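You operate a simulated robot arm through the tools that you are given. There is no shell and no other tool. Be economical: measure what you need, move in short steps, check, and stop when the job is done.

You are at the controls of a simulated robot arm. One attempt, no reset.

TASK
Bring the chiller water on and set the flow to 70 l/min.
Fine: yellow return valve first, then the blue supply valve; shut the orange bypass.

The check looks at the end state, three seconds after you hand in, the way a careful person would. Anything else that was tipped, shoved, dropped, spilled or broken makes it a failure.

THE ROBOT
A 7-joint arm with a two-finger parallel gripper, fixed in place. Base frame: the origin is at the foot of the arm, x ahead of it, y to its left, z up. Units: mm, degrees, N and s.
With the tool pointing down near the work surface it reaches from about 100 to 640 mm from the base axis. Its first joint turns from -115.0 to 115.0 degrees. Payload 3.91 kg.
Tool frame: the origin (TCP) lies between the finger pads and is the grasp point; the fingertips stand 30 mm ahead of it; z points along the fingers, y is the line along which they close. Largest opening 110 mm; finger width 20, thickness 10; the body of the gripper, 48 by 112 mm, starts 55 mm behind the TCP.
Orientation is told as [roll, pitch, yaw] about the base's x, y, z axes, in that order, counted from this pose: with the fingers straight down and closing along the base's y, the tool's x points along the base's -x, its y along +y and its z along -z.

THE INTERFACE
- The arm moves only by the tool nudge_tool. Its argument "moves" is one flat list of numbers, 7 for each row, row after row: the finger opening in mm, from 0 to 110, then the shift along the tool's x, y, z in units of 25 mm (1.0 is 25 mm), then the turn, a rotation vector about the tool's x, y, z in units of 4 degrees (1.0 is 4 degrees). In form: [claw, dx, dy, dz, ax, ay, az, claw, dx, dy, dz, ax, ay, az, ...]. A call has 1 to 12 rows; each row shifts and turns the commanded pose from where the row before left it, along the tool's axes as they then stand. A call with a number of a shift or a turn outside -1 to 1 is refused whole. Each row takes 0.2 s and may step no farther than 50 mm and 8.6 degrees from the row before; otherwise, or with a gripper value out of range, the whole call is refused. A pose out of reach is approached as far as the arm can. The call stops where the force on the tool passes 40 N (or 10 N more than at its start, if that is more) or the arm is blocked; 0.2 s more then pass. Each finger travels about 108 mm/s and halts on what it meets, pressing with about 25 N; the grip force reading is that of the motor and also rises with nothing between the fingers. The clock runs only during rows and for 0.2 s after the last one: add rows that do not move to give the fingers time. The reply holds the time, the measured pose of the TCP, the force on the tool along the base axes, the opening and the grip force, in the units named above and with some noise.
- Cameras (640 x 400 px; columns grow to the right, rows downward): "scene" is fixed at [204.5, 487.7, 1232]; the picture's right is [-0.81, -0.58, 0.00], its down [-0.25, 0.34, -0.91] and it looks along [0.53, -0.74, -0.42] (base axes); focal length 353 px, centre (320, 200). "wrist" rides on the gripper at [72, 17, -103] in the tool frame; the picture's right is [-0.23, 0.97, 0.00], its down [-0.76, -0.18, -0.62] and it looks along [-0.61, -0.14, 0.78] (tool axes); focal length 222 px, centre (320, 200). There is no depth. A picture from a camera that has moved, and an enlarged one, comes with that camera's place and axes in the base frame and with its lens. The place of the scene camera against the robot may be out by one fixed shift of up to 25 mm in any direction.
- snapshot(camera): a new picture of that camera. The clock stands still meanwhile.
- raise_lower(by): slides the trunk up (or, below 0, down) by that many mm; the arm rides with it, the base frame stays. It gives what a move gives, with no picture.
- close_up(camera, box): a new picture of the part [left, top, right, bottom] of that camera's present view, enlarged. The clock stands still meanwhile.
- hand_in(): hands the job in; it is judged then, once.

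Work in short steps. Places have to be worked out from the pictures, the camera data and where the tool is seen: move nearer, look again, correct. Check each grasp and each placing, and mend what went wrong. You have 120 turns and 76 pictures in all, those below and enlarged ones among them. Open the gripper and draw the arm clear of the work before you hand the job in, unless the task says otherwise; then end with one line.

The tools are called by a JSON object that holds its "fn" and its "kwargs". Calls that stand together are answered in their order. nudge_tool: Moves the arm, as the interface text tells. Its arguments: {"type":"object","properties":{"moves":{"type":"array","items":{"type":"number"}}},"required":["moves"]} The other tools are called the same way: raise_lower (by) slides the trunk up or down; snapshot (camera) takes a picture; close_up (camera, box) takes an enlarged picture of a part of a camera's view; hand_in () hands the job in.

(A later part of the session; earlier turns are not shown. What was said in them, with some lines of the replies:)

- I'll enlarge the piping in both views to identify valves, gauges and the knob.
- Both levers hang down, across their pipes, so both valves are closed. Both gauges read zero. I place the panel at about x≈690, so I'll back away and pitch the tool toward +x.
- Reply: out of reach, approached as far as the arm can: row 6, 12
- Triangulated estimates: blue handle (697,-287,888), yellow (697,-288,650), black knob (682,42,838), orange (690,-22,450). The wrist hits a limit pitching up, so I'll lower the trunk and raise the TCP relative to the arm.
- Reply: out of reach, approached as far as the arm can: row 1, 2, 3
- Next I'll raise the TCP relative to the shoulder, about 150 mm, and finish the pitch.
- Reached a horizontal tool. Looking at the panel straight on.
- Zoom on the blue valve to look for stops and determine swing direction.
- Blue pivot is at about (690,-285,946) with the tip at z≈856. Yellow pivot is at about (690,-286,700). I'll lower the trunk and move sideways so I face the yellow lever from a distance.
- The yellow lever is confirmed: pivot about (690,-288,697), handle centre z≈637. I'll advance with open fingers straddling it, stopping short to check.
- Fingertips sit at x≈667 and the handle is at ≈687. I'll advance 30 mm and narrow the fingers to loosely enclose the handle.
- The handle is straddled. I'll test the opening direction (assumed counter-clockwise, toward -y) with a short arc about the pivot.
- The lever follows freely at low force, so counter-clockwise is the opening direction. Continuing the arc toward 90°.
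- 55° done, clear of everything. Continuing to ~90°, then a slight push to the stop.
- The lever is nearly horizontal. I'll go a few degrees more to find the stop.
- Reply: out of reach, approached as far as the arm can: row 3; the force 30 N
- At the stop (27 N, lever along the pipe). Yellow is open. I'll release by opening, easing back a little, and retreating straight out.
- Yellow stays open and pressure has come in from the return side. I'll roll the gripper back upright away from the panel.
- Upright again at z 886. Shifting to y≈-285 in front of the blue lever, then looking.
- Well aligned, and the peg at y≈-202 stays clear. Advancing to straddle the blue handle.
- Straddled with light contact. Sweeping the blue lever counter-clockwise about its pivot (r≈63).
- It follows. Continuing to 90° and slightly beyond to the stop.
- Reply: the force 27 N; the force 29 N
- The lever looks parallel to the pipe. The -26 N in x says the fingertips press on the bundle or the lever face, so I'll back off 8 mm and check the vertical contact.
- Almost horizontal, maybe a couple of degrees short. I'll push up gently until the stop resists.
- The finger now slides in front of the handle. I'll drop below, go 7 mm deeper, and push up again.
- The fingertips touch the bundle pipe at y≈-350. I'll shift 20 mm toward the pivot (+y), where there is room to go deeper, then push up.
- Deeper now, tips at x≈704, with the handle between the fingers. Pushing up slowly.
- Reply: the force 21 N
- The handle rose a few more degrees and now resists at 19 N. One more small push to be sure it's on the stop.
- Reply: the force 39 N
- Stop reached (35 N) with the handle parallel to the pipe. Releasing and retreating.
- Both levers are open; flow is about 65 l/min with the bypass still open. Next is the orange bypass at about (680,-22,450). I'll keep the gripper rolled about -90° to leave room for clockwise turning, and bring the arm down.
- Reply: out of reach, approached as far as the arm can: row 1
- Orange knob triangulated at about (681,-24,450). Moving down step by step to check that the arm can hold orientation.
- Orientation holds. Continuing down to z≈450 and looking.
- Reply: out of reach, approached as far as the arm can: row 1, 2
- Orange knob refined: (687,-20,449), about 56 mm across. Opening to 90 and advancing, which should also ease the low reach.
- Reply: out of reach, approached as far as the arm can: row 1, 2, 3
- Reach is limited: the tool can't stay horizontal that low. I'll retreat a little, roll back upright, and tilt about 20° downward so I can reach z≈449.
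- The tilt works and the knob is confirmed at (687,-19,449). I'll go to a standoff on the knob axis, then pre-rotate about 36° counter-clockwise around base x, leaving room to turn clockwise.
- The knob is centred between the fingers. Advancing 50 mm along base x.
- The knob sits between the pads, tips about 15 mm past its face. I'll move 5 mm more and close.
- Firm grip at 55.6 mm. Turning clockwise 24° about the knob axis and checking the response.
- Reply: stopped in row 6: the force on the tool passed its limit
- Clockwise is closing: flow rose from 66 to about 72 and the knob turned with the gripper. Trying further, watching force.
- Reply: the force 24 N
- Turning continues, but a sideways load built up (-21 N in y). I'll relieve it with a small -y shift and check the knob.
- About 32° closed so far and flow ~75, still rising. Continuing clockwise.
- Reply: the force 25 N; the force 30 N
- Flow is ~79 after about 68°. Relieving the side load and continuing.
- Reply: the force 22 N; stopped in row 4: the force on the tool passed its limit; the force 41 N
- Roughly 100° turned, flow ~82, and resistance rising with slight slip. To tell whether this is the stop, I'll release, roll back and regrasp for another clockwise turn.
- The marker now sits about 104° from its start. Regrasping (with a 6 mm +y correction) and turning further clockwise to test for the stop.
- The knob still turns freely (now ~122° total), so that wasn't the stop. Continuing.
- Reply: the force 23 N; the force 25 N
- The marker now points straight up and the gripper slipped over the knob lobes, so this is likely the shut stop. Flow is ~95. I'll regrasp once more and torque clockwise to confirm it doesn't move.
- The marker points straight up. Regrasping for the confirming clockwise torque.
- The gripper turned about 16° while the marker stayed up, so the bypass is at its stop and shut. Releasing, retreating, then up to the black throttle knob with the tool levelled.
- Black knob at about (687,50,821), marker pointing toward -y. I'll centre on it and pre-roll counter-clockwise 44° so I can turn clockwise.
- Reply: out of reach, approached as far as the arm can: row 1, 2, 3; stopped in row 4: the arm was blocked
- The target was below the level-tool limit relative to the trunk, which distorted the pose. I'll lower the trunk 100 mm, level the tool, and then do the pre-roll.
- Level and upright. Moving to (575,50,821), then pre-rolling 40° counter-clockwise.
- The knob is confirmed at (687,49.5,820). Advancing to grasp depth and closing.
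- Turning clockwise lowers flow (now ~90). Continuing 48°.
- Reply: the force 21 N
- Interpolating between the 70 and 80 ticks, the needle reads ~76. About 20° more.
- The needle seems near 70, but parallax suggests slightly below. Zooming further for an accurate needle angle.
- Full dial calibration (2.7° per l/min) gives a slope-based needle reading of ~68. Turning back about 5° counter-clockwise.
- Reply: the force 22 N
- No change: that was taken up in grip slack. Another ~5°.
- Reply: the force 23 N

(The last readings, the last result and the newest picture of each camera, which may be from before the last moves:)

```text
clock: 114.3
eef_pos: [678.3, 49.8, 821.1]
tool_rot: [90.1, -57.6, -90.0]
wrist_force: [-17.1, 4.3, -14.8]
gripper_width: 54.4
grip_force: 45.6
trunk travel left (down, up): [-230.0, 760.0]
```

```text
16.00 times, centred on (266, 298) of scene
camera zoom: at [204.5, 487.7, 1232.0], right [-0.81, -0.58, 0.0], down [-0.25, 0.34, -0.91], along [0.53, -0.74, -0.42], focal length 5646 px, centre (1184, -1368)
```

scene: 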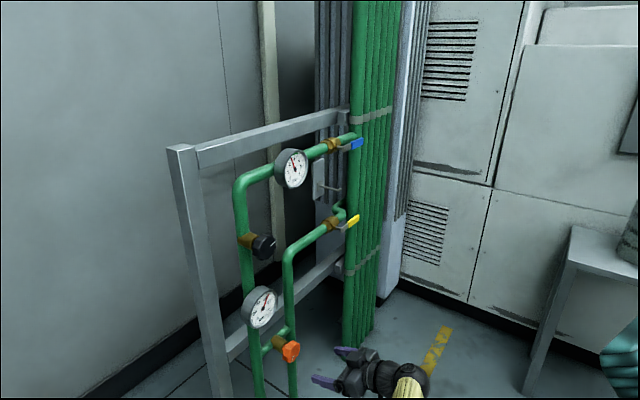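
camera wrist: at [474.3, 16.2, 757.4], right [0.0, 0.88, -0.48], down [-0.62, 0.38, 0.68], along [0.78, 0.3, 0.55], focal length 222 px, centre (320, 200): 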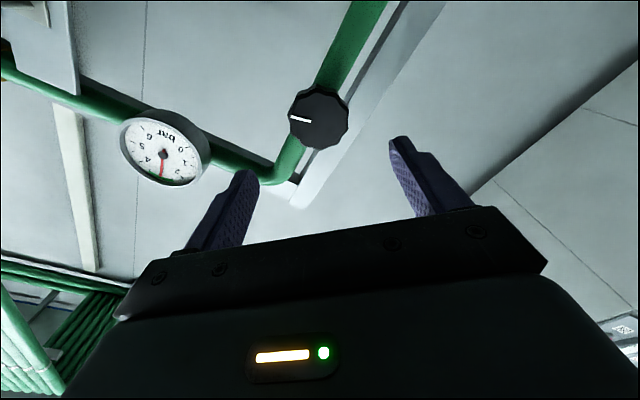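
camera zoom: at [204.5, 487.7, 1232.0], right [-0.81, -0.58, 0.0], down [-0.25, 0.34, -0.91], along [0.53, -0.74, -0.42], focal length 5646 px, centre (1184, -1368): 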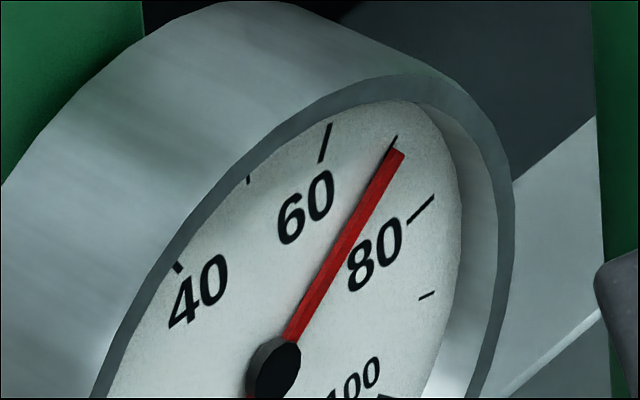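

Reading is now ~69.1. One small touch, about 3° more.

{"fn": "nudge_tool", "kwargs": {"moves": [46, 0, 0, 0, 0, 0, -0.4, 46, 0, 0, 0, 0, 0, -0.35, 46, 0, 0, 0, 0, 0, 0, 46, 0, 0, 0, 0, 0, 0, 46, 0, 0, 0, 0, 0, 0]}}

{"fn": "close_up", "kwargs": {"camera": "scene", "box": [256, 289, 276, 307]}}

```text
clock: 115.5
eef_pos: [678.4, 48.4, 820.5]
tool_rot: [90.1, -60.6, -90.1]
wrist_force: [-11.8, 4.1, -15.6]
gripper_width: 54.3
grip_force: 44.8
trunk travel left (down, up): [-230.0, 760.0]
```

```text
16.00 times, centred on (266, 298) of scene
camera zoom: at [204.5, 487.7, 1232.0], right [-0.81, -0.58, 0.0], down [-0.25, 0.34, -0.91], along [0.53, -0.74, -0.42], focal length 5646 px, centre (1184, -1368)
```

zoom: 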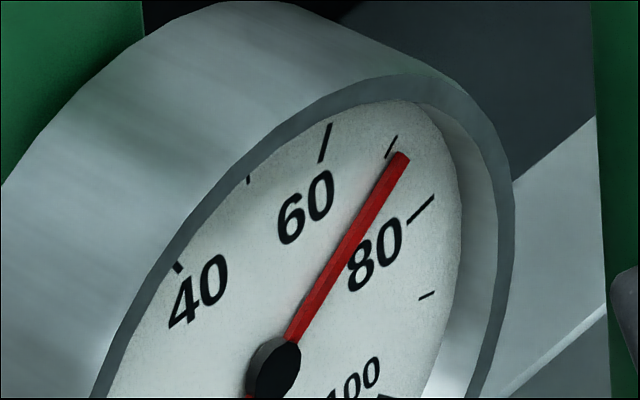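

Both estimates give ~70.2. Releasing the knob, backing away, and rechecking.

{"fn": "nudge_tool", "kwargs": {"moves": [70, 0, 0, 0, 0, 0, 0, 90, 0, 0, 0, 0, 0, 0, 90, 0, 0, 0, 0, 0, 0, 90, 0, 0, -1, 0, 0, 0, 90, 0, 0, -1, 0, 0, 0, 90, 0, 0, -1, 0, 0, 0, 90, 0, 0, -1, 0, 0, 0, 90, 0, 0, -1, 0, 0, 0, 90, 0, 0, -1, 0, 0, 0, 90, 0, 0, 0, 0, 0, 0]}}

{"fn": "close_up", "kwargs": {"camera": "scene", "box": [256, 289, 276, 307]}}

{"fn": "snapshot", "kwargs": {"camera": "scene"}}

```text
clock: 117.7
eef_pos: [528.1, 49.9, 820.3]
tool_rot: [90.2, -60.6, -90.1]
wrist_force: [0.1, 0.2, -0.8]
gripper_width: 89.8
grip_force: 0.1
trunk travel left (down, up): [-230.0, 760.0]
```

```text
16.00 times, centred on (266, 298) of scene
camera zoom: at [204.5, 487.7, 1232.0], right [-0.81, -0.58, 0.0], down [-0.25, 0.34, -0.91], along [0.53, -0.74, -0.42], focal length 5646 px, centre (1184, -1368)
```

zoom: 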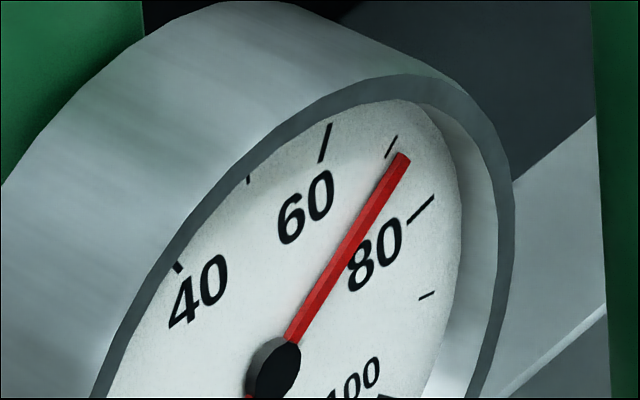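

```text
2 pictures are left
```

scene: 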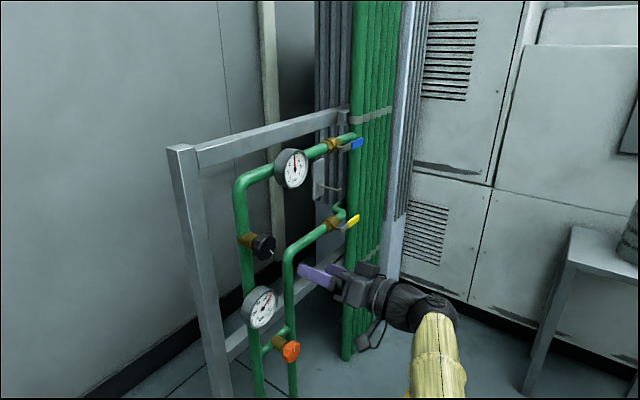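

The needle holds at ~70 l/min with both levers open, the bypass shut and the arm clear. Handing in.

{"fn": "hand_in", "kwargs": {}}

```text
The job is handed in.
```

The chiller water is on: I opened the yellow return valve first, then the blue supply, shut the orange bypass to its stop, and set the flow to about 70 l/min on the gauge.
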